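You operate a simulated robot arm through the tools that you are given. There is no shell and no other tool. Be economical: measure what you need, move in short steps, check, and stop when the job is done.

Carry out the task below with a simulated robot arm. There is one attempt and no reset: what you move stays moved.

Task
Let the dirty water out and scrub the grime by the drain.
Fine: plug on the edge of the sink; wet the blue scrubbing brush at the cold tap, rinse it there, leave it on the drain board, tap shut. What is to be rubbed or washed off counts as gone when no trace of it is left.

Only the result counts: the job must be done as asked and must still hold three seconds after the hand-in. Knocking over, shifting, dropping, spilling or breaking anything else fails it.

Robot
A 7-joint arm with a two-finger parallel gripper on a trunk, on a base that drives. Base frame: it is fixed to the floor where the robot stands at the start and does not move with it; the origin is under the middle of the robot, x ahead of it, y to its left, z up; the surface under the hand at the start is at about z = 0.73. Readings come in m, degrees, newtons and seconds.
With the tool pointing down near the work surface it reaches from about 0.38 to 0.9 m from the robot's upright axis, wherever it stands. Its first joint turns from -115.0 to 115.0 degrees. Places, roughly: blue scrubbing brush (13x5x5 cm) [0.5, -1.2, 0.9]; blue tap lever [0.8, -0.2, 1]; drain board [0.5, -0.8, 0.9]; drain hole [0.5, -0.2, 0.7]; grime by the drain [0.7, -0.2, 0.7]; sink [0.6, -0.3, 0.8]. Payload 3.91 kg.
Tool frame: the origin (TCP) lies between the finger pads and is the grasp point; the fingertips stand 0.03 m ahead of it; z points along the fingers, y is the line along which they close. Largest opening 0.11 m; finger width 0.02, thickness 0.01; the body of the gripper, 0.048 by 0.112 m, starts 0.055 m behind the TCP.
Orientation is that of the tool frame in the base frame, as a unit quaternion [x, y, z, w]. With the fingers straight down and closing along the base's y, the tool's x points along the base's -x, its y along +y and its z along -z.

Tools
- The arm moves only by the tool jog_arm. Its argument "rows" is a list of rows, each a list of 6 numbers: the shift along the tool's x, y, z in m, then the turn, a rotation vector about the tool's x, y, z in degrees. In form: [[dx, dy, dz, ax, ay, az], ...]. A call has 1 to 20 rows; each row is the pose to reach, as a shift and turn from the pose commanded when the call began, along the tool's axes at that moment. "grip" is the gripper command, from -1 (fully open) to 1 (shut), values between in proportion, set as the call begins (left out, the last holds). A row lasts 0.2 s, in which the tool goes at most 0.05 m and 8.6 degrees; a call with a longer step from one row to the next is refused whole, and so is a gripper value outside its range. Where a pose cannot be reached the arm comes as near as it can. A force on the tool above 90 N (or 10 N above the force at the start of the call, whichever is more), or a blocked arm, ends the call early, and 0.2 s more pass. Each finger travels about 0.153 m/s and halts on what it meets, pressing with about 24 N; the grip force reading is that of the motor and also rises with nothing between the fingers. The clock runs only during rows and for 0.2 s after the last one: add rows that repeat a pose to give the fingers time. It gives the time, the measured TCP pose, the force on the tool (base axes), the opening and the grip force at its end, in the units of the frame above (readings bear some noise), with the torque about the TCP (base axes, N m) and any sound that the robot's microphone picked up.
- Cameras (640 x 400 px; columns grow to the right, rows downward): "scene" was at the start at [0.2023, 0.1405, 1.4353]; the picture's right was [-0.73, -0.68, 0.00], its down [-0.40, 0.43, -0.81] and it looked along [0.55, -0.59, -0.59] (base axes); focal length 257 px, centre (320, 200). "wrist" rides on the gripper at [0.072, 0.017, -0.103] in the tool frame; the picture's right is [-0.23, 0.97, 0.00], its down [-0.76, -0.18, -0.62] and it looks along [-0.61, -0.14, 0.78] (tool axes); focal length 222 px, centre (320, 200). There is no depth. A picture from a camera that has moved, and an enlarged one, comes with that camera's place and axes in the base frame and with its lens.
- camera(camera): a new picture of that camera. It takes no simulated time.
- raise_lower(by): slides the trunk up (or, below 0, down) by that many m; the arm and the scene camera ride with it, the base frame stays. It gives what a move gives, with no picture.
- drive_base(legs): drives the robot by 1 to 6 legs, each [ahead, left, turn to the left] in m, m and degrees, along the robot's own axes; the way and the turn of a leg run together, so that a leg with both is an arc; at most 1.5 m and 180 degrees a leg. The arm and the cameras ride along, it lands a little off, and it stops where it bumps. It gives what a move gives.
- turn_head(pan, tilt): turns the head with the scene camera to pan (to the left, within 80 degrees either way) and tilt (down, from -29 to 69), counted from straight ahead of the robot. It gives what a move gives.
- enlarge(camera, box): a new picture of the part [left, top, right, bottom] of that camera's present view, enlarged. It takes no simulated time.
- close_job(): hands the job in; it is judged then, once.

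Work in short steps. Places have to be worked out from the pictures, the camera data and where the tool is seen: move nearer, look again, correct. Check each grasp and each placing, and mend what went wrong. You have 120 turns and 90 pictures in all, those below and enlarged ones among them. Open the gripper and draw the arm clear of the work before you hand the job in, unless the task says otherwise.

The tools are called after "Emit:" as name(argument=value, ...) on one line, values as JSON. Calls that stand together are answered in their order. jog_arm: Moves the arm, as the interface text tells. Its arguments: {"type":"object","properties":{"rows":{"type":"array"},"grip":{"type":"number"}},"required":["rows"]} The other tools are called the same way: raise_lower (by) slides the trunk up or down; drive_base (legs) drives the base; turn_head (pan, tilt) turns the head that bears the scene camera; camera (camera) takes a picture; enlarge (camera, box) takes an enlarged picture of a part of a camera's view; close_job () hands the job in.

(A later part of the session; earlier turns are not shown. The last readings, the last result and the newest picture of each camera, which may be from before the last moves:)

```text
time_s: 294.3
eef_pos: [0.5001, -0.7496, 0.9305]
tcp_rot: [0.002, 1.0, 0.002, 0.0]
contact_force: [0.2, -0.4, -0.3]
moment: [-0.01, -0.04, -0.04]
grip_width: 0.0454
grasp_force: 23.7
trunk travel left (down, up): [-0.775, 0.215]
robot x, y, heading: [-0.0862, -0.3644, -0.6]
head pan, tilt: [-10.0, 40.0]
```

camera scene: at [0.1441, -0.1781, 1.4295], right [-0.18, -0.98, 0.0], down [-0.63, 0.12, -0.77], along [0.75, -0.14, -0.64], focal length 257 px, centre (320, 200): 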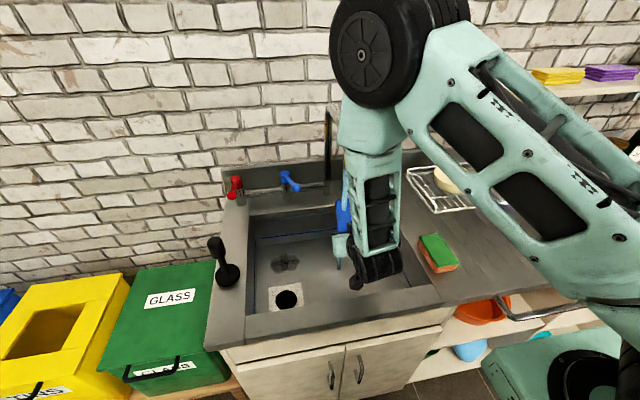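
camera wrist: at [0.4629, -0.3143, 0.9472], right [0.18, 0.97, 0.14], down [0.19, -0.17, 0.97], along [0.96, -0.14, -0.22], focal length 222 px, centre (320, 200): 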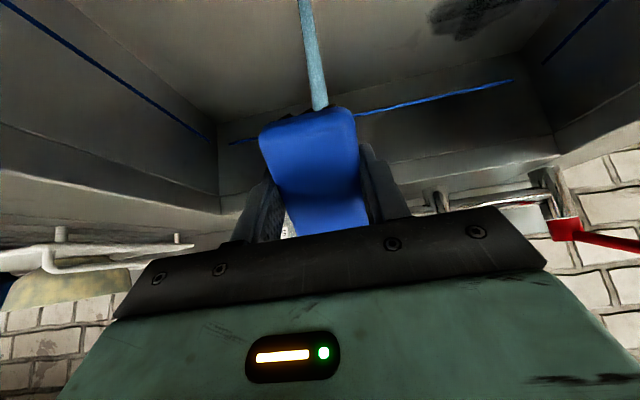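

Regrasped high. Now wet in the stream, return, and descend to contact, using the same paths as last time.

Emit:
jog_arm(rows=[[0, 0, -0.03, 0, 0, 0], [0, 0, -0.07, 0, 0, 0], [0.02, 0.03, -0.08, 0, 0, 0], [0.02, 0.075, -0.08, 0, 0, 0], [0.02, 0.12, -0.08, 0, 0, 0], [0.02, 0.165, -0.08, 0, 0, 0], [0.01, 0.21, -0.08, 0, -6, 0], [0, 0.25, -0.08, 0, -12, 0], [0, 0.29, -0.08, 0, -18, 0], [0, 0.33, -0.08, 0, -25, 0], [0, 0.37, -0.08, 0, -32, 0], [0, 0.4, -0.07, 0, -40, 0], [-0.01, 0.418, -0.04, 0, -40, 0], [-0.03, 0.418, -0.01, 0, -40, 0], [-0.05, 0.418, 0.01, 0, -40, 0], [-0.082, 0.418, 0.015, 0, -40, 0], [-0.082, 0.418, 0.015, 0, -40, 0], [-0.082, 0.424, 0.015, 0, -40, 0], [-0.082, 0.412, 0.015, 0, -40, 0], [-0.082, 0.418, 0.015, 0, -40, 0]])

Emit:
jog_arm(rows=[[0, 0, 0, 0, 0, 0], [0, 0.008, 0, 0, 0, 0], [0, -0.008, 0, 0, 0, 0], [0, 0, 0, 0, 0, 0], [0.016, 0, -0.0128, 0, 0, 0], [0.016, 0.008, -0.0128, 0, 0, 0], [0.016, -0.008, -0.0128, 0, 0, 0], [0.028, 0, -0.0224, 0, 0, 0], [0.016, 0, -0.0128, 0, 0, 0], [0, 0, 0, 0, 0, 0], [0, 0, 0, 0, 0, 0], [0, 0, 0, 0, 0, 0]])

Emit:
jog_arm(rows=[[0.04, 0, -0.03, 0, 8, 0], [0.07, 0.01, -0.05, 0, 16, 0], [0.08, 0.03, -0.06, 0, 24, 0], [0.08, 0.06, -0.06, 0, 32, 0], [0.08, 0.1, -0.06, 0, 40, 0], [0.08, 0.14, -0.06, 0, 40, 0], [0.08, 0.168, -0.06, 0, 40, 0], [0.05, 0.168, -0.035, 0, 40, 0], [0.02, 0.168, -0.01, 0, 40, 0], [-0.01, 0.168, 0.015, 0, 40, 0], [-0.01, 0.168, 0.015, 0, 40, 0]])

```text
time_s: 298.5
eef_pos: [0.5822, -0.333, 0.9168]
tcp_rot: [0.002, 0.94, 0.0, 0.342]
contact_force: [0.2, 0.4, -0.6]
moment: [0.0, 0.05, -0.02]
grip_width: 0.0452
grasp_force: 23.8
out of reach, approached as far as the arm can: row 11, 12
trunk travel left (down, up): [-0.775, 0.215]
robot x, y, heading: [-0.0803, -0.3697, -0.2]
head pan, tilt: [-10.0, 40.0]
```

```text
time_s: 301.1
eef_pos: [0.5829, -0.3311, 0.9157]
tcp_rot: [0.002, 0.939, 0.001, 0.343]
contact_force: [1.0, -0.3, -1.0]
moment: [-0.02, 0.04, -0.02]
grip_width: 0.0454
grasp_force: 24.1
trunk travel left (down, up): [-0.775, 0.215]
robot x, y, heading: [-0.0873, -0.3672, -0.4]
head pan, tilt: [-10.0, 40.0]
```

```text
time_s: 303.5
eef_pos: [0.5978, -0.1659, 0.913]
tcp_rot: [0.001, 1.0, 0.001, -0.002]
contact_force: [0.3, 0.0, -0.9]
moment: [0.0, 0.07, 0.01]
grip_width: 0.0455
grasp_force: 23.6
trunk travel left (down, up): [-0.775, 0.215]
robot x, y, heading: [-0.0839, -0.3693, -0.5]
head pan, tilt: [-10.0, 40.0]
```

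Now descend and scrub at once, four batches with steady feed, alternating y strokes and x shifts.

Emit:
jog_arm(rows=[[-0.025, 0, 0.04, 0, 0, 0], [-0.047, 0, 0.08, 0, 0, 0], [-0.047, 0, 0.112, 0, 0, 0], [-0.047, 0, 0.127, 0, 0, 0], [-0.047, 0, 0.131, 0, 0, 0], [-0.047, 0, 0.132, 0, 0, 0]])

Emit:
jog_arm(rows=[[0, 0.015, 0.0005, 0, 0, 0], [0, 0.03, 0.0006, 0, 0, 0], [0, 0.042, 0.0007, 0, 0, 0], [0, 0.02, 0.0008, 0, 0, 0], [0, -0.002, 0.0009, 0, 0, 0], [0, -0.025, 0.001, 0, 0, 0], [0, -0.047, 0.0012, 0, 0, 0], [-0.008, -0.025, 0.0013, 0, 0, 0], [-0.008, -0.002, 0.0014, 0, 0, 0], [-0.008, 0.02, 0.0016, 0, 0, 0], [-0.008, 0.042, 0.0017, 0, 0, 0], [0.01, 0.02, 0.0018, 0, 0, 0], [0.01, -0.002, 0.002, 0, 0, 0], [0.01, -0.025, 0.0021, 0, 0, 0], [0.01, -0.047, 0.0022, 0, 0, 0], [0, -0.025, 0.0024, 0, 0, 0], [0, -0.002, 0.0025, 0, 0, 0], [0, 0.02, 0.0026, 0, 0, 0], [0, 0.042, 0.0028, 0, 0, 0], [0, 0, 0.003, 0, 0, 0]])

Emit:
jog_arm(rows=[[0, 0.015, 0.0005, 0, 0, 0], [0, 0.03, 0.0006, 0, 0, 0], [0, 0.042, 0.0007, 0, 0, 0], [0, 0.02, 0.0008, 0, 0, 0], [0, -0.002, 0.0009, 0, 0, 0], [0, -0.025, 0.001, 0, 0, 0], [0, -0.047, 0.0012, 0, 0, 0], [-0.008, -0.025, 0.0013, 0, 0, 0], [-0.008, -0.002, 0.0014, 0, 0, 0], [-0.008, 0.02, 0.0016, 0, 0, 0], [-0.008, 0.042, 0.0017, 0, 0, 0], [0.01, 0.02, 0.0018, 0, 0, 0], [0.01, -0.002, 0.002, 0, 0, 0], [0.01, -0.025, 0.0021, 0, 0, 0], [0.01, -0.047, 0.0022, 0, 0, 0], [0, -0.025, 0.0024, 0, 0, 0], [0, -0.002, 0.0025, 0, 0, 0], [0, 0.02, 0.0026, 0, 0, 0], [0, 0.042, 0.0028, 0, 0, 0], [0, 0, 0.003, 0, 0, 0]])

```text
time_s: 304.9
eef_pos: [0.6469, -0.1631, 0.7814]
tcp_rot: [0.001, 1.0, 0.003, 0.0]
contact_force: [-0.1, 0.1, 1.6]
moment: [-0.04, -0.32, 0.02]
grip_width: 0.0454
grasp_force: 24.4
trunk travel left (down, up): [-0.775, 0.215]
robot x, y, heading: [-0.0856, -0.3645, -0.2]
head pan, tilt: [-10.0, 40.0]
```

```text
time_s: 309.1
eef_pos: [0.6469, -0.1618, 0.777]
tcp_rot: [0.0, 1.0, 0.001, -0.001]
contact_force: [0.0, -0.2, 1.0]
moment: [-0.09, 0.03, 0.04]
grip_width: 0.0456
grasp_force: 24.7
trunk travel left (down, up): [-0.775, 0.215]
robot x, y, heading: [-0.0832, -0.367, -0.4]
head pan, tilt: [-10.0, 40.0]
```

```text
time_s: 313.3
eef_pos: [0.6463, -0.1629, 0.7746]
tcp_rot: [0.001, 1.0, 0.002, -0.001]
contact_force: [1.1, 0.4, -1.3]
moment: [-0.01, 0.05, -0.02]
grip_width: 0.0454
grasp_force: 24.0
trunk travel left (down, up): [-0.775, 0.215]
robot x, y, heading: [-0.0872, -0.3677, -0.3]
head pan, tilt: [-10.0, 40.0]
```

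Two more batches while it is still wet, y strokes only.

Emit:
jog_arm(rows=[[0, 0.015, 0.0012, 0, 0, 0], [0, 0.03, 0.0013, 0, 0, 0], [0, 0.042, 0.0014, 0, 0, 0], [0, 0.025, 0.0015, 0, 0, 0], [0, 0.008, 0.0016, 0, 0, 0], [0, -0.01, 0.0017, 0, 0, 0], [0, -0.028, 0.0018, 0, 0, 0], [0, -0.046, 0.0019, 0, 0, 0], [0, -0.028, 0.002, 0, 0, 0], [0, -0.01, 0.0021, 0, 0, 0], [0, 0.008, 0.0022, 0, 0, 0], [0, 0.025, 0.0023, 0, 0, 0], [0, 0.042, 0.0024, 0, 0, 0], [0, 0.025, 0.0025, 0, 0, 0], [0, 0.008, 0.0026, 0, 0, 0], [0, -0.01, 0.0027, 0, 0, 0], [0, -0.028, 0.0028, 0, 0, 0], [0, -0.046, 0.0029, 0, 0, 0], [0, -0.02, 0.003, 0, 0, 0], [0, 0, 0.003, 0, 0, 0]])

Emit:
jog_arm(rows=[[0, 0.015, 0.0008, 0, 0, 0], [0, 0.03, 0.0009, 0, 0, 0], [0, 0.042, 0.001, 0, 0, 0], [0, 0.025, 0.0011, 0, 0, 0], [0, 0.008, 0.0012, 0, 0, 0], [0, -0.01, 0.0013, 0, 0, 0], [0, -0.028, 0.0014, 0, 0, 0], [0, -0.046, 0.0015, 0, 0, 0], [0, -0.028, 0.0016, 0, 0, 0], [0, -0.01, 0.0017, 0, 0, 0], [0, 0.008, 0.0018, 0, 0, 0], [0, 0.025, 0.0019, 0, 0, 0], [0, 0.042, 0.002, 0, 0, 0], [0, 0.025, 0.0021, 0, 0, 0], [0, 0.008, 0.0022, 0, 0, 0], [0, -0.01, 0.0023, 0, 0, 0], [0, -0.028, 0.0024, 0, 0, 0], [0, -0.046, 0.0025, 0, 0, 0], [0, -0.02, 0.0026, 0, 0, 0], [0, 0, 0.0026, 0, 0, 0]])

Emit:
jog_arm(rows=[[0, 0, -0.03, 0, 0, 0], [0.02, -0.01, -0.07, 0, 0, 0], [0.05, -0.03, -0.1, 0, 0, 0], [0.09, -0.05, -0.12, 0, 0, 0], [0.12, -0.08, -0.14, 0, 0, 0], [0.12, -0.1, -0.16, 0, 0, 0], [0.12, -0.1, -0.16, 0, 0, 0]])

Emit:
enlarge(camera="scene", box=[230, 200, 370, 312])

```text
time_s: 317.5
eef_pos: [0.6461, -0.1645, 0.7716]
tcp_rot: [0.003, 1.0, 0.001, 0.0]
contact_force: [-0.1, -8.2, 17.4]
moment: [-0.29, -0.26, 0.01]
grip_width: 0.0455
grasp_force: 23.5
trunk travel left (down, up): [-0.775, 0.215]
robot x, y, heading: [-0.0832, -0.3678, -0.6]
head pan, tilt: [-10.0, 40.0]
```

```text
time_s: 321.7
eef_pos: [0.6489, -0.1634, 0.7685]
tcp_rot: [0.002, 1.0, 0.001, -0.001]
contact_force: [-0.6, -0.1, -0.6]
moment: [-0.04, 0.07, -0.02]
grip_width: 0.046
grasp_force: 23.7
trunk travel left (down, up): [-0.775, 0.215]
robot x, y, heading: [-0.0819, -0.3684, -0.5]
head pan, tilt: [-10.0, 40.0]
```

```text
time_s: 323.3
eef_pos: [0.5262, -0.2643, 0.9284]
tcp_rot: [0.002, 1.0, 0.001, -0.002]
contact_force: [0.4, 0.6, -0.7]
moment: [-0.03, 0.06, 0.0]
grip_width: 0.0459
grasp_force: 23.6
trunk travel left (down, up): [-0.775, 0.215]
robot x, y, heading: [-0.083, -0.3674, -0.3]
head pan, tilt: [-10.0, 40.0]
```

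```text
3.57 times, centred on (300, 256) of scene
camera zoom: at [0.144, -0.178, 1.4295], right [-0.18, -0.98, 0.0], down [-0.63, 0.12, -0.77], along [0.75, -0.14, -0.64], focal length 918 px, centre (391, 0)
```

zoom: 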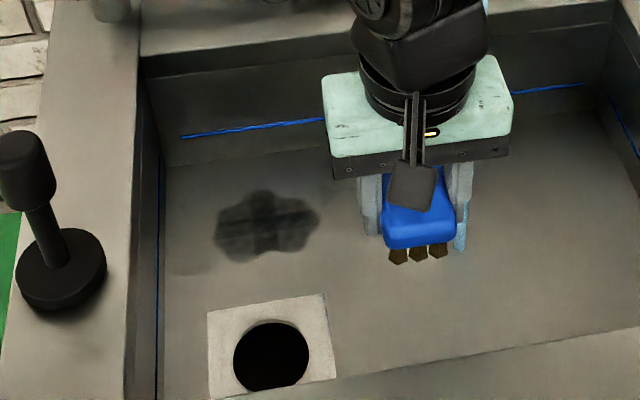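

It is still there. Since a flat rigid brush may really touch only along its end edges (which lie outside the patch), I will now tilt the brush forward so its front edge does the rubbing and sweep that edge across the whole patch. First rewet and come back.

Emit:
jog_arm(rows=[[0.02, -0.015, 0, 0, -8, 0], [0.03, -0.03, 0, 0, -16, 0], [0.03, -0.045, 0, 0, -24, 0], [0.02, -0.06, 0, 0, -32, 0], [0, -0.068, 0.005, 0, -40, 0], [-0.03, -0.068, 0.01, 0, -40, 0], [-0.057, -0.068, 0.0125, 0, -40, 0], [-0.057, -0.068, 0.0125, 0, -40, 0], [-0.057, -0.061, 0.0125, 0, -40, 0], [-0.057, -0.075, 0.0125, 0, -40, 0], [-0.057, -0.068, 0.0125, 0, -40, 0], [-0.045, -0.068, 0.0125, 0, -40, 0], [-0.03, -0.068, 0.0125, 0, -40, 0], [-0.02, -0.068, 0.0125, 0, -40, 0], [-0.02, -0.061, 0.0125, 0, -40, 0], [-0.02, -0.075, 0.0125, 0, -40, 0], [-0.04, -0.068, 0.0125, 0, -40, 0], [-0.057, -0.068, 0.0125, 0, -40, 0], [-0.057, -0.068, 0.0125, 0, -40, 0]])

Emit:
jog_arm(rows=[[0.04, 0, -0.03, 0, 8, 0], [0.07, 0.01, -0.05, 0, 16, 0], [0.08, 0.03, -0.06, 0, 24, 0], [0.08, 0.06, -0.06, 0, 32, 0], [0.08, 0.1, -0.06, 0, 40, 0], [0.08, 0.14, -0.06, 0, 45, 0], [0.06, 0.168, -0.045, 0, 45, 0], [0.03, 0.168, -0.02, 0, 45, 0], [0.03, 0.168, -0.02, 0, 45, 0]])

```text
time_s: 327.3
eef_pos: [0.5864, -0.3319, 0.9173]
tcp_rot: [0.002, 0.94, 0.001, 0.342]
contact_force: [-0.4, -0.3, -1.1]
moment: [0.02, 0.03, 0.0]
grip_width: 0.0459
grasp_force: 23.9
trunk travel left (down, up): [-0.775, 0.215]
robot x, y, heading: [-0.0865, -0.3653, -0.2]
head pan, tilt: [-10.0, 40.0]
```

```text
time_s: 329.3
eef_pos: [0.5485, -0.1648, 0.9128]
tcp_rot: [0.002, 0.999, 0.001, -0.045]
contact_force: [0.5, 0.6, -1.6]
moment: [0.02, 0.08, 0.02]
grip_width: 0.0456
grasp_force: 24.2
trunk travel left (down, up): [-0.775, 0.215]
robot x, y, heading: [-0.0837, -0.367, -0.2]
head pan, tilt: [-10.0, 40.0]
```

Pitched 5° forward at (0.549, -0.165). I lower so that the front edge touches the middle of the patch.

Emit:
jog_arm(rows=[[-0.015, 0, 0.04, 0, 0, 0], [-0.03, 0, 0.08, 0, 0, 0], [-0.0485, 0.001, 0.115, 0, 0, 0], [-0.0487, 0.001, 0.129, 0, 0, 0], [-0.0487, 0.001, 0.133, 0, 0, 0], [-0.0487, 0.001, 0.135, 0, 0, 0], [-0.0487, 0.001, 0.135, 0, 0, 0]])

```text
time_s: 330.9
eef_pos: [0.586, -0.1619, 0.7734]
tcp_rot: [0.002, 0.999, 0.002, -0.044]
contact_force: [-1.6, -0.2, 6.6]
moment: [-0.11, -0.7, 0.0]
grip_width: 0.0455
grasp_force: 24.2
trunk travel left (down, up): [-0.775, 0.215]
robot x, y, heading: [-0.0801, -0.3679, -0.5]
head pan, tilt: [-10.0, 40.0]
```

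Front-edge contact (6.6 N, ~10 cm ahead of the TCP). I sweep the edge in a raster over the far half, then the near half of the patch.

Emit:
jog_arm(rows=[[0, 0.02, 0.0005, 0, 0, 0], [0, 0.042, 0.0006, 0, 0, 0], [0, 0.02, 0.0007, 0, 0, 0], [0, -0.005, 0.0008, 0, 0, 0], [0, -0.03, 0.0009, 0, 0, 0], [0, -0.043, 0.001, 0, 0, 0], [-0.012, -0.02, -0.0001, 0, 0, 0], [-0.012, 0.005, 0.0, 0, 0, 0], [-0.012, 0.03, 0.0001, 0, 0, 0], [-0.012, 0.042, 0.0002, 0, 0, 0], [-0.024, 0.02, -0.0008, 0, 0, 0], [-0.024, -0.005, -0.0007, 0, 0, 0], [-0.024, -0.03, -0.0006, 0, 0, 0], [-0.024, -0.043, -0.0005, 0, 0, 0], [-0.036, -0.02, -0.0015, 0, 0, 0], [-0.036, 0.005, -0.0014, 0, 0, 0], [-0.036, 0.03, -0.0013, 0, 0, 0], [-0.036, 0.042, -0.0012, 0, 0, 0], [-0.018, 0.02, 0.0005, 0, 0, 0], [0, 0, 0.0022, 0, 0, 0]])

Emit:
jog_arm(rows=[[0.01, 0.02, 0.0012, 0, 0, 0], [0.01, 0.042, 0.0013, 0, 0, 0], [0.01, 0.02, 0.0014, 0, 0, 0], [0.01, -0.005, 0.0015, 0, 0, 0], [0.01, -0.03, 0.0016, 0, 0, 0], [0.01, -0.043, 0.0017, 0, 0, 0], [0.02, -0.02, 0.0027, 0, 0, 0], [0.02, 0.005, 0.0028, 0, 0, 0], [0.02, 0.03, 0.0029, 0, 0, 0], [0.02, 0.042, 0.003, 0, 0, 0], [0.032, 0.02, 0.0042, 0, 0, 0], [0.032, -0.005, 0.0043, 0, 0, 0], [0.032, -0.03, 0.0044, 0, 0, 0], [0.032, -0.043, 0.0045, 0, 0, 0], [0.043, -0.02, 0.0056, 0, 0, 0], [0.043, 0.005, 0.0057, 0, 0, 0], [0.043, 0.03, 0.0058, 0, 0, 0], [0.043, 0.042, 0.0059, 0, 0, 0], [0.02, 0.02, 0.0038, 0, 0, 0], [0, 0, 0.002, 0, 0, 0]])

Emit:
jog_arm(rows=[[0, 0, -0.03, 0, 0, 0], [0.02, -0.01, -0.07, 0, 0, 0], [0.05, -0.03, -0.1, 0, 0, 0], [0.07, -0.05, -0.13, 0, 0, 0], [0.07, -0.08, -0.15, 0, 0, 0], [0.07, -0.1, -0.16, 0, 0, 0], [0.07, -0.1, -0.16, 0, 0, 0]])

Emit:
enlarge(camera="scene", box=[230, 200, 370, 312])

```text
time_s: 335.1
eef_pos: [0.5836, -0.1615, 0.7712]
tcp_rot: [0.001, 0.999, 0.002, -0.043]
contact_force: [0.7, 0.2, 2.0]
moment: [-0.11, -0.32, 0.02]
grip_width: 0.046
grasp_force: 24.1
trunk travel left (down, up): [-0.775, 0.215]
robot x, y, heading: [-0.0839, -0.3654, -0.6]
head pan, tilt: [-10.0, 40.0]
```

```text
time_s: 339.3
eef_pos: [0.5844, -0.1617, 0.7689]
tcp_rot: [0.001, 0.999, 0.001, -0.044]
contact_force: [-0.1, -0.6, -0.5]
moment: [-0.09, -0.12, -0.01]
grip_width: 0.0455
grasp_force: 24.1
trunk travel left (down, up): [-0.775, 0.215]
robot x, y, heading: [-0.0821, -0.3632, -0.4]
head pan, tilt: [-10.0, 40.0]
```

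```text
time_s: 340.9
eef_pos: [0.53, -0.2616, 0.9371]
tcp_rot: [0.001, 0.999, 0.001, -0.045]
contact_force: [-0.4, 0.4, -1.1]
moment: [-0.01, 0.05, 0.0]
grip_width: 0.0456
grasp_force: 24.2
trunk travel left (down, up): [-0.775, 0.215]
robot x, y, heading: [-0.0836, -0.3661, -0.4]
head pan, tilt: [-10.0, 40.0]
```

```text
3.57 times, centred on (300, 256) of scene
camera zoom: at [0.144, -0.178, 1.4295], right [-0.18, -0.98, 0.0], down [-0.63, 0.12, -0.77], along [0.75, -0.14, -0.64], focal length 918 px, centre (391, 0)
```

zoom: 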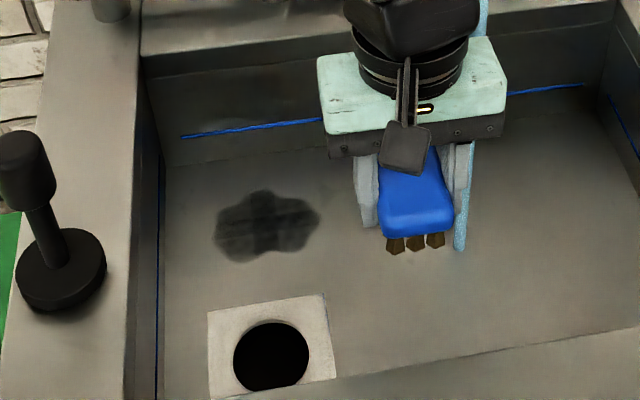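

Unchanged; contact mostly faded during that raster. Comparing the rounds, the fading happened when a steady force of about 10 N was kept, so I need sustained pressure. I return level to the patch and press properly, reading the force.

Emit:
jog_arm(rows=[[0, 0.04, 0.02, 0, -2, 0], [0, 0.08, 0.04, 0, -5, 0], [-0.03, 0.0986, 0.07, 0, -5, 0], [-0.065, 0.0986, 0.1, 0, -5, 0], [-0.1, 0.0986, 0.125, 0, -5, 0], [-0.13, 0.0986, 0.147, 0, -5, 0], [-0.13, 0.0986, 0.157, 0, -5, 0], [-0.13, 0.0986, 0.161, 0, -5, 0], [-0.13, 0.0986, 0.163, 0, -5, 0], [-0.13, 0.0986, 0.163, 0, -5, 0]])

```text
time_s: 343.1
eef_pos: [0.646, -0.1618, 0.7624]
tcp_rot: [0.001, 1.0, 0.003, 0.002]
contact_force: [5.7, 3.5, 18.2]
moment: [-0.09, -0.1, 0.1]
grip_width: 0.0457
grasp_force: 24.0
trunk travel left (down, up): [-0.775, 0.215]
robot x, y, heading: [-0.0856, -0.3677, -0.4]
head pan, tilt: [-10.0, 40.0]
```

18 N, centred. I stroke without much extra feed and read the force after each batch.

Emit:
jog_arm(rows=[[0, 0.02, 0, 0, 0, 0], [0, 0.04, 0, 0, 0, 0], [0, 0.02, 0, 0, 0, 0], [0, -0.002, 0, 0, 0, 0], [0, -0.025, 0, 0, 0, 0], [0, -0.045, 0, 0, 0, 0], [0, -0.025, 0.0002, 0, 0, 0], [0, -0.002, 0.0002, 0, 0, 0], [0, 0.02, 0.0002, 0, 0, 0], [0, 0.04, 0.0002, 0, 0, 0], [0, 0.02, 0.0004, 0, 0, 0], [0, -0.002, 0.0004, 0, 0, 0], [0, -0.025, 0.0004, 0, 0, 0], [0, -0.045, 0.0004, 0, 0, 0], [0, -0.025, 0.0006, 0, 0, 0], [0, -0.002, 0.0006, 0, 0, 0], [0, 0.02, 0.0006, 0, 0, 0], [0, 0.04, 0.0006, 0, 0, 0], [0, 0.02, 0.0008, 0, 0, 0], [0, 0, 0.0008, 0, 0, 0]])

Emit:
jog_arm(rows=[[0, 0.02, 0, 0, 0, 0], [0, 0.04, 0, 0, 0, 0], [0, 0.02, 0, 0, 0, 0], [0, -0.002, 0, 0, 0, 0], [0, -0.025, 0, 0, 0, 0], [0, -0.045, 0, 0, 0, 0], [0, -0.025, 0.0002, 0, 0, 0], [0, -0.002, 0.0002, 0, 0, 0], [0, 0.02, 0.0002, 0, 0, 0], [0, 0.04, 0.0002, 0, 0, 0], [0, 0.02, 0.0004, 0, 0, 0], [0, -0.002, 0.0004, 0, 0, 0], [0, -0.025, 0.0004, 0, 0, 0], [0, -0.045, 0.0004, 0, 0, 0], [0, -0.025, 0.0004, 0, 0, 0], [0, -0.002, 0.0004, 0, 0, 0], [0, 0.02, 0.0004, 0, 0, 0], [0, 0.04, 0.0004, 0, 0, 0], [0, 0.02, 0.0004, 0, 0, 0], [0, 0, 0.0004, 0, 0, 0]])

```text
time_s: 347.3
eef_pos: [0.6453, -0.1629, 0.7611]
tcp_rot: [0.001, 1.0, 0.002, 0.0]
contact_force: [1.1, 3.5, 7.2]
moment: [-0.08, -0.27, 0.07]
grip_width: 0.0461
grasp_force: 24.2
trunk travel left (down, up): [-0.775, 0.215]
robot x, y, heading: [-0.0837, -0.3647, -0.1]
head pan, tilt: [-10.0, 40.0]
```

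```text
time_s: 351.5
eef_pos: [0.6451, -0.1624, 0.7608]
tcp_rot: [0.002, 1.0, 0.002, 0.0]
contact_force: [0.7, 3.6, 7.3]
moment: [-0.12, 0.06, -0.05]
grip_width: 0.046
grasp_force: 24.0
trunk travel left (down, up): [-0.775, 0.215]
robot x, y, heading: [-0.0846, -0.3678, -0.4]
head pan, tilt: [-10.0, 40.0]
```

A steady 7 N is now kept without decay. I do a full rewet cycle and come back to exactly this pressed pose, then stroke again.

Emit:
jog_arm(rows=[[0, 0, -0.03, 0, 0, 0], [0.02, -0.01, -0.07, 0, 0, 0], [0.05, -0.03, -0.1, 0, 0, 0], [0.09, -0.05, -0.12, 0, 0, 0], [0.12, -0.08, -0.14, 0, 0, 0], [0.12, -0.1, -0.16, 0, 0, 0]])

Emit:
jog_arm(rows=[[0.02, -0.015, 0, 0, -8, 0], [0.03, -0.03, 0, 0, -16, 0], [0.03, -0.045, 0, 0, -24, 0], [0.02, -0.06, 0, 0, -32, 0], [0, -0.07, 0.004, 0, -40, 0], [-0.03, -0.07, 0.004, 0, -40, 0], [-0.06, -0.07, 0.004, 0, -40, 0], [-0.06, -0.07, 0.004, 0, -40, 0], [-0.06, -0.063, 0.004, 0, -40, 0], [-0.06, -0.077, 0.004, 0, -40, 0], [-0.06, -0.07, 0.004, 0, -40, 0], [-0.045, -0.07, 0.004, 0, -40, 0], [-0.03, -0.07, 0.004, 0, -40, 0], [-0.02, -0.07, 0.004, 0, -40, 0], [-0.03, -0.07, 0.004, 0, -40, 0], [-0.045, -0.07, 0.004, 0, -40, 0], [-0.06, -0.07, 0.004, 0, -40, 0], [-0.06, -0.07, 0.004, 0, -40, 0]])

Emit:
jog_arm(rows=[[0.0383, 0, -0.032, 0, 8, 0], [0.069, 0.01, -0.058, 0, 16, 0], [0.0766, 0.03, -0.0643, 0, 24, 0], [0.0766, 0.06, -0.0643, 0, 32, 0], [0.0766, 0.1, -0.0643, 0, 40, 0], [0.0766, 0.14, -0.0643, 0, 40, 0], [0.0536, 0.168, -0.045, 0, 40, 0], [0.0306, 0.17, -0.0257, 0, 40, 0], [0.0039, 0.17, 0.0046, 0, 40, 0]])

Emit:
jog_arm(rows=[[-0.03, 0, 0.03, 0, 0, 0], [-0.06, 0, 0.07, 0, 0, 0], [-0.06, 0, 0.11, 0, 0, 0], [-0.06, 0, 0.138, 0, 0, 0], [-0.06, 0, 0.147, 0, 0, 0], [-0.06, 0, 0.149, 0, 0, 0], [-0.06, 0, 0.149, 0, 0, 0]])

```text
time_s: 352.9
eef_pos: [0.5246, -0.2637, 0.9195]
tcp_rot: [0.001, 1.0, 0.0, 0.0]
contact_force: [0.0, -0.7, -0.2]
moment: [0.0, 0.04, -0.01]
grip_width: 0.0457
grasp_force: 23.8
trunk travel left (down, up): [-0.775, 0.215]
robot x, y, heading: [-0.0874, -0.3649, -0.3]
head pan, tilt: [-10.0, 40.0]
```

```text
time_s: 356.7
eef_pos: [0.5847, -0.3338, 0.9142]
tcp_rot: [0.002, 0.94, 0.001, 0.342]
contact_force: [0.6, -0.3, -1.0]
moment: [-0.01, 0.07, 0.02]
grip_width: 0.0455
grasp_force: 24.2
trunk travel left (down, up): [-0.775, 0.215]
robot x, y, heading: [-0.0852, -0.3649, -0.2]
head pan, tilt: [-10.0, 40.0]
```

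```text
time_s: 358.7
eef_pos: [0.5836, -0.1643, 0.9116]
tcp_rot: [0.002, 1.0, 0.001, -0.001]
contact_force: [0.4, -0.4, -1.8]
moment: [-0.01, -0.03, 0.01]
grip_width: 0.0458
grasp_force: 24.5
trunk travel left (down, up): [-0.775, 0.215]
robot x, y, heading: [-0.0874, -0.3679, -0.3]
head pan, tilt: [-10.0, 40.0]
```

```text
time_s: 360.3
eef_pos: [0.6456, -0.1628, 0.7627]
tcp_rot: [0.002, 1.0, 0.001, 0.0]
contact_force: [-0.4, -0.3, 2.1]
moment: [-0.07, -0.32, -0.05]
grip_width: 0.0456
grasp_force: 23.2
trunk travel left (down, up): [-0.775, 0.215]
robot x, y, heading: [-0.0859, -0.3685, -0.3]
head pan, tilt: [-10.0, 40.0]
```

Light contact; press 1 mm more and do four batches in a row while wet.

Emit:
jog_arm(rows=[[0, 0.02, 0.001, 0, 0, 0], [0, 0.04, 0.001, 0, 0, 0], [0, 0.02, 0.001, 0, 0, 0], [0, -0.002, 0.001, 0, 0, 0], [0, -0.025, 0.001, 0, 0, 0], [0, -0.045, 0.001, 0, 0, 0], [0, -0.025, 0.001, 0, 0, 0], [0, -0.002, 0.001, 0, 0, 0], [0, 0.02, 0.001, 0, 0, 0], [0, 0.04, 0.001, 0, 0, 0], [0, 0.02, 0.001, 0, 0, 0], [0, -0.002, 0.001, 0, 0, 0], [0, -0.025, 0.001, 0, 0, 0], [0, -0.045, 0.001, 0, 0, 0], [0, -0.025, 0.001, 0, 0, 0], [0, -0.002, 0.001, 0, 0, 0], [0, 0.02, 0.001, 0, 0, 0], [0, 0.04, 0.001, 0, 0, 0], [0, 0.02, 0.001, 0, 0, 0], [0, 0, 0.001, 0, 0, 0]])

Emit:
jog_arm(rows=[[0.012, 0.02, 0, 0, 0, 0], [0.012, 0.04, 0, 0, 0, 0], [0.012, 0.02, 0, 0, 0, 0], [0.012, -0.002, 0, 0, 0, 0], [0.012, -0.025, 0, 0, 0, 0], [0.012, -0.045, 0, 0, 0, 0], [0, -0.025, 0.0002, 0, 0, 0], [0, -0.002, 0.0002, 0, 0, 0], [0, 0.02, 0.0002, 0, 0, 0], [0, 0.04, 0.0002, 0, 0, 0], [-0.008, 0.02, 0.0003, 0, 0, 0], [-0.008, -0.002, 0.0003, 0, 0, 0], [-0.008, -0.025, 0.0003, 0, 0, 0], [-0.008, -0.045, 0.0003, 0, 0, 0], [0, -0.025, 0.0003, 0, 0, 0], [0, -0.002, 0.0003, 0, 0, 0], [0, 0.02, 0.0003, 0, 0, 0], [0, 0.04, 0.0003, 0, 0, 0], [0, 0.02, 0.0003, 0, 0, 0], [0, 0, 0.0003, 0, 0, 0]])

Emit:
jog_arm(rows=[[0, 0.02, 0, 0, 0, 0], [0, 0.04, 0, 0, 0, 0], [0, 0.02, 0, 0, 0, 0], [0, -0.002, 0, 0, 0, 0], [0, -0.025, 0, 0, 0, 0], [0, -0.045, 0, 0, 0, 0], [0, -0.025, 0.0002, 0, 0, 0], [0, -0.002, 0.0002, 0, 0, 0], [0, 0.02, 0.0002, 0, 0, 0], [0, 0.04, 0.0002, 0, 0, 0], [0, 0.02, 0.0002, 0, 0, 0], [0, -0.002, 0.0002, 0, 0, 0], [0, -0.025, 0.0002, 0, 0, 0], [0, -0.045, 0.0002, 0, 0, 0], [0, -0.025, 0.0002, 0, 0, 0], [0, -0.002, 0.0002, 0, 0, 0], [0, 0.02, 0.0002, 0, 0, 0], [0, 0.04, 0.0002, 0, 0, 0], [0, 0.02, 0.0002, 0, 0, 0], [0, 0, 0.0002, 0, 0, 0]])

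```text
time_s: 364.5
eef_pos: [0.6446, -0.162, 0.7598]
tcp_rot: [0.001, 1.0, 0.002, 0.001]
contact_force: [-1.3, 9.6, 12.4]
moment: [-0.05, 0.34, -0.15]
grip_width: 0.0457
grasp_force: 23.9
trunk travel left (down, up): [-0.775, 0.215]
robot x, y, heading: [-0.0826, -0.3691, -0.7]
head pan, tilt: [-10.0, 40.0]
```

```text
time_s: 366.2
eef_pos: [0.6392, -0.1996, 0.7606]
tcp_rot: [0.003, 1.0, -0.01, -0.009]
contact_force: [-20.9, -13.0, 47.8]
moment: [0.92, 0.23, 0.55]
grip_width: 0.0458
grasp_force: 23.9
trunk travel left (down, up): [-0.775, 0.215]
robot x, y, heading: [-0.0866, -0.3683, -0.5]
head pan, tilt: [-10.0, 40.0]
stopped in row 8: the force on the tool passed its limit at 102 N (the readings are from after the stop); the commanded pose is now the measured one
```

```text
time_s: 366.6
eef_pos: [0.6406, -0.197, 0.7614]
tcp_rot: [0.006, 1.0, -0.018, -0.013]
contact_force: [-22.7, -16.4, 47.0]
moment: [0.87, 0.33, 0.54]
grip_width: 0.0457
grasp_force: 23.2
trunk travel left (down, up): [-0.775, 0.215]
robot x, y, heading: [-0.0858, -0.3655, -0.6]
head pan, tilt: [-10.0, 40.0]
stopped in row 1: the force on the tool passed its limit at 118 N (the readings are from after the stop); the commanded pose is now the measured one
```

The fingertips jammed again, so I lift, straighten the tool, rinse the brush in the stream, and check the spot with the last picture.

Emit:
jog_arm(rows=[[0, 0, -0.02, -1, -0.7, 0], [0, -0.01, -0.05, -2.06, -1.5, -0.7], [0.02, -0.01, -0.08, -2.06, -1.5, -0.7], [0.05, -0.03, -0.105, -2.06, -1.5, -0.7], [0.085, -0.05, -0.13, -2.06, -1.5, -0.7], [0.1156, -0.065, -0.15, -2.06, -1.5, -0.7], [0.1156, -0.065, -0.164, -2.06, -1.5, -0.7], [0.1156, -0.065, -0.164, -2.06, -1.5, -0.7]])

Emit:
enlarge(camera="scene", box=[230, 200, 370, 312])

```text
time_s: 368.4
eef_pos: [0.5295, -0.2552, 0.9276]
tcp_rot: [0.0, 1.0, -0.001, 0.002]
contact_force: [0.4, 0.4, -0.7]
moment: [0.0, 0.08, -0.01]
grip_width: 0.046
grasp_force: 24.1
trunk travel left (down, up): [-0.775, 0.215]
robot x, y, heading: [-0.0828, -0.3668, -0.5]
head pan, tilt: [-10.0, 40.0]
```

```text
3.57 times, centred on (300, 256) of scene
camera zoom: at [0.1434, -0.1799, 1.4295], right [-0.18, -0.98, 0.0], down [-0.63, 0.12, -0.77], along [0.75, -0.14, -0.64], focal length 918 px, centre (391, 0)
```

zoom: 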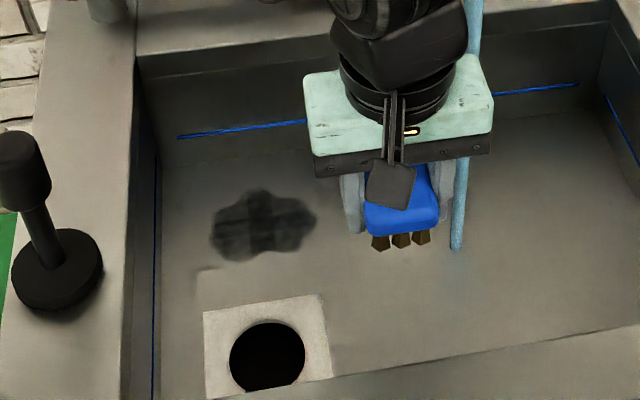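

Still visible. I make one more full attempt with a fresh high regrasp and continuous feed (so the pressure stays near the slip limit): first to the board to regrasp.

Emit:
jog_arm(rows=[[0.02, -0.02, -0.04, 0, 0, 0], [0.0295, -0.05, -0.07, 0, 0, 0], [0.0295, -0.095, -0.07, 0, 0, 0], [0.0295, -0.14, -0.07, 0, 0, 0], [0.0295, -0.185, -0.07, 0, 0, 0], [0.0295, -0.23, -0.07, 0, 0, 0], [0.0295, -0.275, -0.07, 0, 0, 0], [0.0295, -0.32, -0.07, 0, 0, 0], [0.0295, -0.365, -0.07, 0, 0, 0], [0.0295, -0.41, -0.07, 0, 0, 0], [0.0295, -0.455, -0.07, 0, 0, 0], [0.0295, -0.494, -0.06, 0, 0, 0], [0.0295, -0.494, -0.02, 0, 0, 0], [0.0295, -0.494, 0.005, 0, 0, 0], [0.0295, -0.494, 0.013, 0, 0, 0], [0.0295, -0.494, 0.0163, 0, 0, 0], [0.0295, -0.494, 0.0163, 0, 0, 0]])

Emit:
jog_arm(rows=[[0, 0, 0, 0, 0, 0], [0, 0, 0, 0, 0, 0]], grip=-0.3)

Emit:
jog_arm(rows=[[0, 0, -0.01, 0, 0, 0], [0, 0, -0.0195, 0, 0, 0], [0, 0, -0.0195, 0, 0, 0]])

Emit:
jog_arm(rows=[[0, 0, 0, 0, 0, 0], [0, 0, 0, 0, 0, 0], [0, 0, 0, 0, 0, 0]], grip=1)

```text
time_s: 372.0
eef_pos: [0.5016, -0.7489, 0.9106]
tcp_rot: [-0.001, 1.0, -0.001, 0.001]
contact_force: [0.4, 0.3, -0.4]
moment: [-0.01, 0.03, -0.03]
grip_width: 0.0455
grasp_force: 23.8
trunk travel left (down, up): [-0.775, 0.215]
robot x, y, heading: [-0.0859, -0.3703, -0.7]
head pan, tilt: [-10.0, 40.0]
```

```text
time_s: 372.6
eef_pos: [0.5016, -0.7492, 0.9114]
tcp_rot: [0.0, 1.0, -0.001, 0.001]
contact_force: [-1.1, -0.2, -0.2]
moment: [0.01, 0.04, 0.01]
grip_width: 0.0716
grasp_force: 0.1
trunk travel left (down, up): [-0.775, 0.215]
robot x, y, heading: [-0.087, -0.3685, -0.9]
head pan, tilt: [-10.0, 40.0]
```

```text
time_s: 373.4
eef_pos: [0.5014, -0.7477, 0.9302]
tcp_rot: [0.0, 1.0, 0.0, 0.002]
contact_force: [-0.3, -0.3, 0.9]
moment: [-0.01, -0.01, 0.01]
grip_width: 0.0714
grasp_force: 0.1
trunk travel left (down, up): [-0.775, 0.215]
robot x, y, heading: [-0.0834, -0.3696, -0.6]
head pan, tilt: [-10.0, 40.0]
```

```text
time_s: 374.2
eef_pos: [0.501, -0.7487, 0.9304]
tcp_rot: [0.0, 1.0, -0.001, 0.002]
contact_force: [0.2, -0.1, 2.4]
moment: [0.09, -0.01, -0.03]
grip_width: 0.0457
grasp_force: 24.0
trunk travel left (down, up): [-0.775, 0.215]
robot x, y, heading: [-0.0859, -0.365, -0.4]
head pan, tilt: [-10.0, 40.0]
```

Regrasped high. Wet it in the stream, return and descend to contact in one go.

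Emit:
jog_arm(rows=[[0, 0, -0.03, 0, 0, 0], [0, 0, -0.07, 0, 0, 0], [0.02, 0.03, -0.08, 0, 0, 0], [0.02, 0.075, -0.08, 0, 0, 0], [0.02, 0.12, -0.08, 0, 0, 0], [0.02, 0.165, -0.08, 0, 0, 0], [0.01, 0.21, -0.08, 0, -6, 0], [0, 0.25, -0.08, 0, -12, 0], [0, 0.29, -0.08, 0, -18, 0], [0, 0.33, -0.08, 0, -25, 0], [0, 0.37, -0.08, 0, -32, 0], [0, 0.4, -0.07, 0, -40, 0], [-0.01, 0.417, -0.04, 0, -40, 0], [-0.03, 0.417, -0.01, 0, -40, 0], [-0.05, 0.417, 0.01, 0, -40, 0], [-0.081, 0.417, 0.015, 0, -40, 0], [-0.081, 0.417, 0.015, 0, -40, 0], [-0.081, 0.423, 0.015, 0, -40, 0], [-0.081, 0.411, 0.015, 0, -40, 0], [-0.081, 0.417, 0.015, 0, -40, 0]])

Emit:
jog_arm(rows=[[0, 0, 0, 0, 0, 0], [0, 0.008, 0, 0, 0, 0], [0, -0.008, 0, 0, 0, 0], [0, 0, 0, 0, 0, 0], [0.016, 0, -0.0128, 0, 0, 0], [0.016, 0.008, -0.0128, 0, 0, 0], [0.016, -0.008, -0.0128, 0, 0, 0], [0.028, 0, -0.0224, 0, 0, 0], [0.028, 0, -0.0224, 0, 0, 0], [0.016, 0, -0.0128, 0, 0, 0], [0, 0, 0, 0, 0, 0], [0, 0, 0, 0, 0, 0], [0, 0, 0, 0, 0, 0]])

Emit:
jog_arm(rows=[[0.04, 0, -0.03, 0, 8, 0], [0.07, 0.01, -0.05, 0, 16, 0], [0.08, 0.03, -0.06, 0, 24, 0], [0.08, 0.06, -0.06, 0, 32, 0], [0.08, 0.1, -0.06, 0, 40, 0], [0.08, 0.14, -0.06, 0, 40, 0], [0.08, 0.168, -0.06, 0, 40, 0], [0.05, 0.168, -0.035, 0, 40, 0], [0.02, 0.168, -0.01, 0, 40, 0], [-0.01, 0.168, 0.015, 0, 40, 0]])

Emit:
jog_arm(rows=[[-0.025, 0, 0.04, 0, 0, 0], [-0.046, 0, 0.08, 0, 0, 0], [-0.046, 0, 0.112, 0, 0, 0], [-0.046, 0, 0.127, 0, 0, 0], [-0.046, 0, 0.131, 0, 0, 0], [-0.046, 0, 0.132, 0, 0, 0]])

```text
time_s: 378.4
eef_pos: [0.5822, -0.3309, 0.9147]
tcp_rot: [0.0, 0.939, -0.001, 0.344]
contact_force: [-0.6, -0.3, -0.7]
moment: [0.01, 0.07, 0.01]
grip_width: 0.0456
grasp_force: 23.9
out of reach, approached as far as the arm can: row 12
trunk travel left (down, up): [-0.775, 0.215]
robot x, y, heading: [-0.0814, -0.3692, -0.5]
head pan, tilt: [-10.0, 40.0]
```

```text
time_s: 381.2
eef_pos: [0.583, -0.3302, 0.9151]
tcp_rot: [-0.001, 0.939, 0.0, 0.344]
contact_force: [-0.6, -0.9, -1.4]
moment: [-0.01, 0.05, -0.01]
grip_width: 0.0456
grasp_force: 23.6
trunk travel left (down, up): [-0.775, 0.215]
robot x, y, heading: [-0.0853, -0.369, -0.4]
head pan, tilt: [-10.0, 40.0]
```

```text
time_s: 383.4
eef_pos: [0.6007, -0.1635, 0.9117]
tcp_rot: [0.0, 1.0, -0.001, 0.002]
contact_force: [0.2, 0.1, -0.7]
moment: [-0.01, 0.02, 0.0]
grip_width: 0.0456
grasp_force: 24.3
trunk travel left (down, up): [-0.775, 0.215]
robot x, y, heading: [-0.0873, -0.3689, -0.5]
head pan, tilt: [-10.0, 40.0]
```

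```text
time_s: 384.8
eef_pos: [0.6499, -0.1615, 0.7813]
tcp_rot: [0.0, 1.0, 0.002, 0.003]
contact_force: [0.9, -2.1, 18.1]
moment: [-0.13, 0.25, 0.01]
grip_width: 0.0454
grasp_force: 24.3
trunk travel left (down, up): [-0.775, 0.215]
robot x, y, heading: [-0.0836, -0.3628, -0.8]
head pan, tilt: [-10.0, 40.0]
```

18 N contact. Four batches with continuous feed, then lift clear.

Emit:
jog_arm(rows=[[0.005, 0.02, 0.0002, 0, 0, 0], [0.005, 0.038, 0.0004, 0, 0, 0], [0.005, 0.018, 0.0006, 0, 0, 0], [0.005, -0.004, 0.0008, 0, 0, 0], [0.005, -0.027, 0.001, 0, 0, 0], [0.005, -0.047, 0.0012, 0, 0, 0], [0.005, -0.027, 0.0014, 0, 0, 0], [0.005, -0.004, 0.0016, 0, 0, 0], [0.005, 0.018, 0.0018, 0, 0, 0], [0.005, 0.038, 0.002, 0, 0, 0], [0.005, 0.018, 0.0022, 0, 0, 0], [0.005, -0.004, 0.0024, 0, 0, 0], [0.005, -0.027, 0.0026, 0, 0, 0], [0.005, -0.047, 0.0028, 0, 0, 0], [0.005, -0.027, 0.003, 0, 0, 0], [0.005, -0.004, 0.0032, 0, 0, 0], [0.005, 0.018, 0.0034, 0, 0, 0], [0.005, 0.038, 0.0036, 0, 0, 0], [0.005, 0.018, 0.0038, 0, 0, 0], [0.005, 0, 0.004, 0, 0, 0]])

Emit:
jog_arm(rows=[[0, 0.02, 0.0002, 0, 0, 0], [0, 0.038, 0.0004, 0, 0, 0], [0, 0.018, 0.0006, 0, 0, 0], [0, -0.004, 0.0008, 0, 0, 0], [0, -0.027, 0.001, 0, 0, 0], [0, -0.047, 0.0012, 0, 0, 0], [0, -0.027, 0.0014, 0, 0, 0], [0, -0.004, 0.0016, 0, 0, 0], [0, 0.018, 0.0018, 0, 0, 0], [0, 0.038, 0.002, 0, 0, 0], [0, 0.018, 0.0022, 0, 0, 0], [0, -0.004, 0.0024, 0, 0, 0], [0, -0.027, 0.0026, 0, 0, 0], [0, -0.047, 0.0028, 0, 0, 0], [0, -0.027, 0.003, 0, 0, 0], [0, -0.004, 0.0032, 0, 0, 0], [0, 0.018, 0.0034, 0, 0, 0], [0, 0.038, 0.0036, 0, 0, 0], [0, 0.018, 0.0038, 0, 0, 0], [0, 0, 0.004, 0, 0, 0]])

Emit:
jog_arm(rows=[[0, 0.02, 0.0002, 0, 0, 0], [0, 0.038, 0.0004, 0, 0, 0], [0, 0.018, 0.0006, 0, 0, 0], [0, -0.004, 0.0008, 0, 0, 0], [0, -0.027, 0.001, 0, 0, 0], [0, -0.047, 0.0012, 0, 0, 0], [0, -0.027, 0.0014, 0, 0, 0], [0, -0.004, 0.0016, 0, 0, 0], [0, 0.018, 0.0018, 0, 0, 0], [0, 0.038, 0.002, 0, 0, 0], [0, 0.018, 0.0022, 0, 0, 0], [0, -0.004, 0.0024, 0, 0, 0], [0, -0.027, 0.0026, 0, 0, 0], [0, -0.047, 0.0028, 0, 0, 0], [0, -0.027, 0.003, 0, 0, 0], [0, -0.004, 0.0032, 0, 0, 0], [0, 0.018, 0.0034, 0, 0, 0], [0, 0.038, 0.0036, 0, 0, 0], [0, 0.018, 0.0038, 0, 0, 0], [0, 0, 0.004, 0, 0, 0]])

Emit:
jog_arm(rows=[[0, 0.02, 0.0002, 0, 0, 0], [0, 0.038, 0.0004, 0, 0, 0], [0, 0.018, 0.0006, 0, 0, 0], [0, -0.004, 0.0008, 0, 0, 0], [0, -0.027, 0.001, 0, 0, 0], [0, -0.047, 0.0012, 0, 0, 0], [0, -0.027, 0.0014, 0, 0, 0], [0, -0.004, 0.0016, 0, 0, 0], [0, 0.018, 0.0018, 0, 0, 0], [0, 0.038, 0.002, 0, 0, 0], [0, 0.018, 0.0022, 0, 0, 0], [0, -0.004, 0.0024, 0, 0, 0], [0, -0.027, 0.0026, 0, 0, 0], [0, -0.047, 0.0028, 0, 0, 0], [0, -0.027, 0.003, 0, 0, 0], [0, -0.004, 0.003, 0, 0, 0], [0, 0.018, 0.003, 0, 0, 0], [0, 0.038, 0.003, 0, 0, 0], [0, 0.018, 0.003, 0, 0, 0], [0, 0, 0.003, 0, 0, 0]])

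Emit:
jog_arm(rows=[[0, 0, -0.03, 0, 0, 0], [0.02, -0.01, -0.07, 0, 0, 0], [0.05, -0.03, -0.1, 0, 0, 0], [0.09, -0.05, -0.12, 0, 0, 0], [0.12, -0.08, -0.14, 0, 0, 0], [0.12, -0.1, -0.16, 0, 0, 0], [0.12, -0.1, -0.16, 0, 0, 0]])

```text
time_s: 389.0
eef_pos: [0.6406, -0.1572, 0.7756]
tcp_rot: [-0.001, 1.0, 0.002, 0.004]
contact_force: [-0.6, 15.5, 32.6]
moment: [-0.05, -0.09, 0.11]
grip_width: 0.0462
grasp_force: 23.8
trunk travel left (down, up): [-0.775, 0.215]
robot x, y, heading: [-0.0833, -0.367, -0.4]
head pan, tilt: [-10.0, 40.0]
```

```text
time_s: 393.2
eef_pos: [0.6394, -0.161, 0.7707]
tcp_rot: [-0.002, 1.0, 0.001, 0.003]
contact_force: [0.0, 5.5, 12.2]
moment: [0.08, 0.27, -0.12]
grip_width: 0.0459
grasp_force: 23.9
trunk travel left (down, up): [-0.775, 0.215]
robot x, y, heading: [-0.0842, -0.369, -0.3]
head pan, tilt: [-10.0, 40.0]
```

```text
time_s: 397.4
eef_pos: [0.6415, -0.1592, 0.7676]
tcp_rot: [-0.001, 1.0, 0.0, 0.003]
contact_force: [0.4, 7.6, 16.8]
moment: [0.14, 0.38, -0.07]
grip_width: 0.0458
grasp_force: 23.9
trunk travel left (down, up): [-0.775, 0.215]
robot x, y, heading: [-0.085, -0.3649, -0.6]
head pan, tilt: [-10.0, 40.0]
```

```text
time_s: 401.6
eef_pos: [0.6405, -0.1622, 0.7616]
tcp_rot: [-0.001, 1.0, 0.0, 0.001]
contact_force: [1.2, 2.6, 6.5]
moment: [0.19, -0.27, 0.11]
grip_width: 0.046
grasp_force: 24.5
trunk travel left (down, up): [-0.775, 0.215]
robot x, y, heading: [-0.0833, -0.3692, -0.1]
head pan, tilt: [-10.0, 40.0]
```

```text
time_s: 403.2
eef_pos: [0.5203, -0.2618, 0.9223]
tcp_rot: [0.001, 1.0, -0.001, 0.002]
contact_force: [-0.6, 0.2, -1.3]
moment: [-0.01, 0.04, 0.02]
grip_width: 0.046
grasp_force: 24.0
trunk travel left (down, up): [-0.775, 0.215]
robot x, y, heading: [-0.0831, -0.3676, -0.1]
head pan, tilt: [-10.0, 40.0]
```

That held 6–32 N throughout. With turns running out I finish the job: rinse the brush at the stream for several seconds, then carry it to the drain board and lower it.

Emit:
jog_arm(rows=[[0.02, -0.015, 0, 0, -8, 0], [0.03, -0.03, 0, 0, -16, 0], [0.03, -0.045, 0, 0, -24, 0], [0.015, -0.06, 0, 0, -32, 0], [-0.005, -0.07, 0.006, 0, -40, 0], [-0.035, -0.07, 0.006, 0, -40, 0], [-0.0647, -0.07, 0.006, 0, -40, 0], [-0.0647, -0.07, 0.006, 0, -40, 0], [-0.0647, -0.063, 0.006, 0, -40, 0], [-0.0647, -0.063, 0.006, 0, -40, 0], [-0.0647, -0.077, 0.006, 0, -40, 0], [-0.0647, -0.077, 0.006, 0, -40, 0], [-0.0647, -0.07, 0.006, 0, -40, 0], [-0.045, -0.07, 0.006, 0, -40, 0], [-0.03, -0.07, 0.006, 0, -40, 0], [-0.03, -0.07, 0.006, 0, -40, 0], [-0.045, -0.07, 0.006, 0, -40, 0], [-0.0647, -0.07, 0.006, 0, -40, 0], [-0.0647, -0.07, 0.006, 0, -40, 0], [-0.0647, -0.07, 0.006, 0, -40, 0]])

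Emit:
jog_arm(rows=[[0, 0.006, 0, 0, 0, 0], [0, 0.006, 0, 0, 0, 0], [0, 0, 0, 0, 0, 0], [0, 0, 0, 0, 0, 0], [0, -0.006, 0, 0, 0, 0], [0, -0.006, 0, 0, 0, 0], [0, 0, 0, 0, 0, 0], [0, 0, 0, 0, 0, 0], [0, 0.006, 0, 0, 0, 0], [0, 0, 0, 0, 0, 0], [0, -0.006, 0, 0, 0, 0], [0, 0, 0, 0, 0, 0], [0, 0, 0, 0, 0, 0], [0, 0, 0, 0, 0, 0], [0, 0, 0, 0, 0, 0]])

Emit:
jog_arm(rows=[[0.0306, 0, -0.0257, 0, 0, 0], [0.046, -0.01, -0.0386, 0, 8, 0], [0.0267, -0.04, -0.0616, 0, 16, 0], [0.0215, -0.075, -0.0833, 0, 24, 0], [0.0163, -0.11, -0.105, 0, 32, 0], [0.0111, -0.145, -0.119, 0, 40, 0], [0.0111, -0.19, -0.119, 0, 40, 0], [0.0111, -0.235, -0.119, 0, 40, 0], [0.0111, -0.28, -0.119, 0, 40, 0], [0.0111, -0.325, -0.119, 0, 40, 0], [0.0111, -0.37, -0.119, 0, 40, 0], [0.0111, -0.417, -0.119, 0, 40, 0], [0.0111, -0.417, -0.119, 0, 40, 0]])

```text
time_s: 407.4
eef_pos: [0.5862, -0.3329, 0.9175]
tcp_rot: [-0.001, 0.939, 0.0, 0.344]
contact_force: [0.4, 0.4, -1.2]
moment: [-0.01, 0.04, 0.01]
grip_width: 0.0461
grasp_force: 24.0
trunk travel left (down, up): [-0.775, 0.215]
robot x, y, heading: [-0.0878, -0.3671, -0.7]
head pan, tilt: [-10.0, 40.0]
```

```text
time_s: 410.6
eef_pos: [0.5853, -0.3322, 0.9162]
tcp_rot: [0.001, 0.939, -0.001, 0.344]
contact_force: [-0.4, 0.3, -1.6]
moment: [-0.01, 0.04, 0.04]
grip_width: 0.0458
grasp_force: 23.8
trunk travel left (down, up): [-0.775, 0.215]
robot x, y, heading: [-0.0865, -0.3667, -0.7]
head pan, tilt: [-10.0, 40.0]
```

```text
time_s: 413.4
eef_pos: [0.5009, -0.7488, 1.0001]
tcp_rot: [0.0, 1.0, -0.001, 0.001]
contact_force: [0.2, 0.4, -0.3]
moment: [0.03, 0.04, 0.02]
grip_width: 0.0461
grasp_force: 24.4
trunk travel left (down, up): [-0.775, 0.215]
robot x, y, heading: [-0.0836, -0.3663, -0.5]
head pan, tilt: [-10.0, 40.0]
```

Rinsed and over the board at z=1.0. I lower to 0.912, release, rise and go in front of the tap.

Emit:
jog_arm(rows=[[0, 0, 0.04, 0, 0, 0], [0, 0, 0.07, 0, 0, 0], [0, 0, 0.082, 0, 0, 0], [0, 0, 0.086, 0, 0, 0], [0, 0, 0.0885, 0, 0, 0], [0, 0, 0.0885, 0, 0, 0]])

Emit:
jog_arm(rows=[[0, 0, 0, 0, 0, 0], [0, 0, 0, 0, 0, 0]], grip=-0.5)

Emit:
jog_arm(rows=[[0, 0, -0.03, 0, 0, 0], [0, 0, -0.07, 0, 0, 0], [0, 0, -0.11, 0, 0, 0], [0, 0, -0.15, 0, 0, 0], [0, 0, -0.19, 0, 0, 0], [0, 0, -0.219, 0, 0, 0], [0, 0.045, -0.219, 0, 0, 0], [0, 0.09, -0.219, 0, 0, 0], [0, 0.135, -0.219, 0, 0, 0], [0, 0.18, -0.219, 0, 0, 0], [0, 0.225, -0.219, 0, 0, 0], [0, 0.27, -0.219, 0, 0, 0], [0, 0.315, -0.219, 0, 0, 0], [0, 0.36, -0.219, 0, 0, 0], [0, 0.405, -0.219, 0, 0, 0], [0, 0.45, -0.219, 0, 0, 0], [0, 0.495, -0.219, 0, 0, 0], [0, 0.54, -0.219, 0, 0, 0], [0, 0.54, -0.219, 0, 0, 0]])

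```text
time_s: 414.8
eef_pos: [0.4992, -0.7502, 0.9135]
tcp_rot: [-0.001, 1.0, -0.001, 0.002]
contact_force: [-3.5, 1.6, 14.6]
moment: [0.17, -0.17, 0.03]
grip_width: 0.0458
grasp_force: 24.0
trunk travel left (down, up): [-0.775, 0.215]
robot x, y, heading: [-0.0847, -0.3658, -0.7]
head pan, tilt: [-10.0, 40.0]
```

```text
time_s: 415.4
eef_pos: [0.4991, -0.7498, 0.9126]
tcp_rot: [0.0, 1.0, 0.0, 0.002]
contact_force: [-0.5, 0.1, -0.4]
moment: [0.02, -0.02, -0.02]
grip_width: 0.0822
grasp_force: 0.0
trunk travel left (down, up): [-0.775, 0.215]
robot x, y, heading: [-0.0816, -0.3661, -0.6]
head pan, tilt: [-10.0, 40.0]
```

```text
time_s: 419.4
eef_pos: [0.4991, -0.2087, 1.1314]
tcp_rot: [0.0, 1.0, -0.001, 0.001]
contact_force: [0.7, -0.2, 0.1]
moment: [-0.01, -0.01, 0.0]
grip_width: 0.0822
grasp_force: 0.0
trunk travel left (down, up): [-0.775, 0.215]
robot x, y, heading: [-0.0848, -0.3669, -0.4]
head pan, tilt: [-10.0, 40.0]
```

Brush set on the board. I go over the blue lever and straddle it (lever now at about y=-0.21).

Emit:
jog_arm(rows=[[-0.045, 0, 0, 0, 0, 0], [-0.09, 0, 0, 0, 0, 0], [-0.135, 0, 0, 0, 0, 0], [-0.18, 0, 0, 0, 0, 0], [-0.225, 0, 0, 0, 0, 0], [-0.236, 0, 0.03, 0, 0, 0], [-0.236, 0, 0.06, 0, 0, 0], [-0.236, 0, 0.09, 0, 0, 0], [-0.236, 0, 0.12, 0, 0, 0], [-0.236, 0, 0.145, 0, 0, 0], [-0.236, 0, 0.145, 0, 0, 0]])

Emit:
jog_arm(rows=[[0, 0.01, 0, 0, 0, 0], [0, 0.02, 0, 0, 0, 0], [0, 0.03, 0, 0, 0, 0], [0, 0.038, 0, 0, 0, 0], [0, 0.045, 0, 0, 0, 0], [0, 0.045, 0, 0, 0, 0]])

```text
time_s: 421.8
eef_pos: [0.7361, -0.2095, 0.9848]
tcp_rot: [0.0, 1.0, -0.001, 0.002]
contact_force: [-0.3, 0.3, 0.4]
moment: [0.0, -0.02, 0.01]
grip_width: 0.0824
grasp_force: 0.1
trunk travel left (down, up): [-0.775, 0.215]
robot x, y, heading: [-0.0836, -0.3704, -0.3]
head pan, tilt: [-10.0, 40.0]
```

```text
time_s: 423.2
eef_pos: [0.7359, -0.1635, 0.9863]
tcp_rot: [0.0, 1.0, -0.001, 0.002]
contact_force: [-0.4, 0.1, 0.0]
moment: [0.03, 0.01, 0.0]
grip_width: 0.0824
grasp_force: 0.1
trunk travel left (down, up): [-0.775, 0.215]
robot x, y, heading: [-0.0835, -0.3687, -0.5]
head pan, tilt: [-10.0, 40.0]
```

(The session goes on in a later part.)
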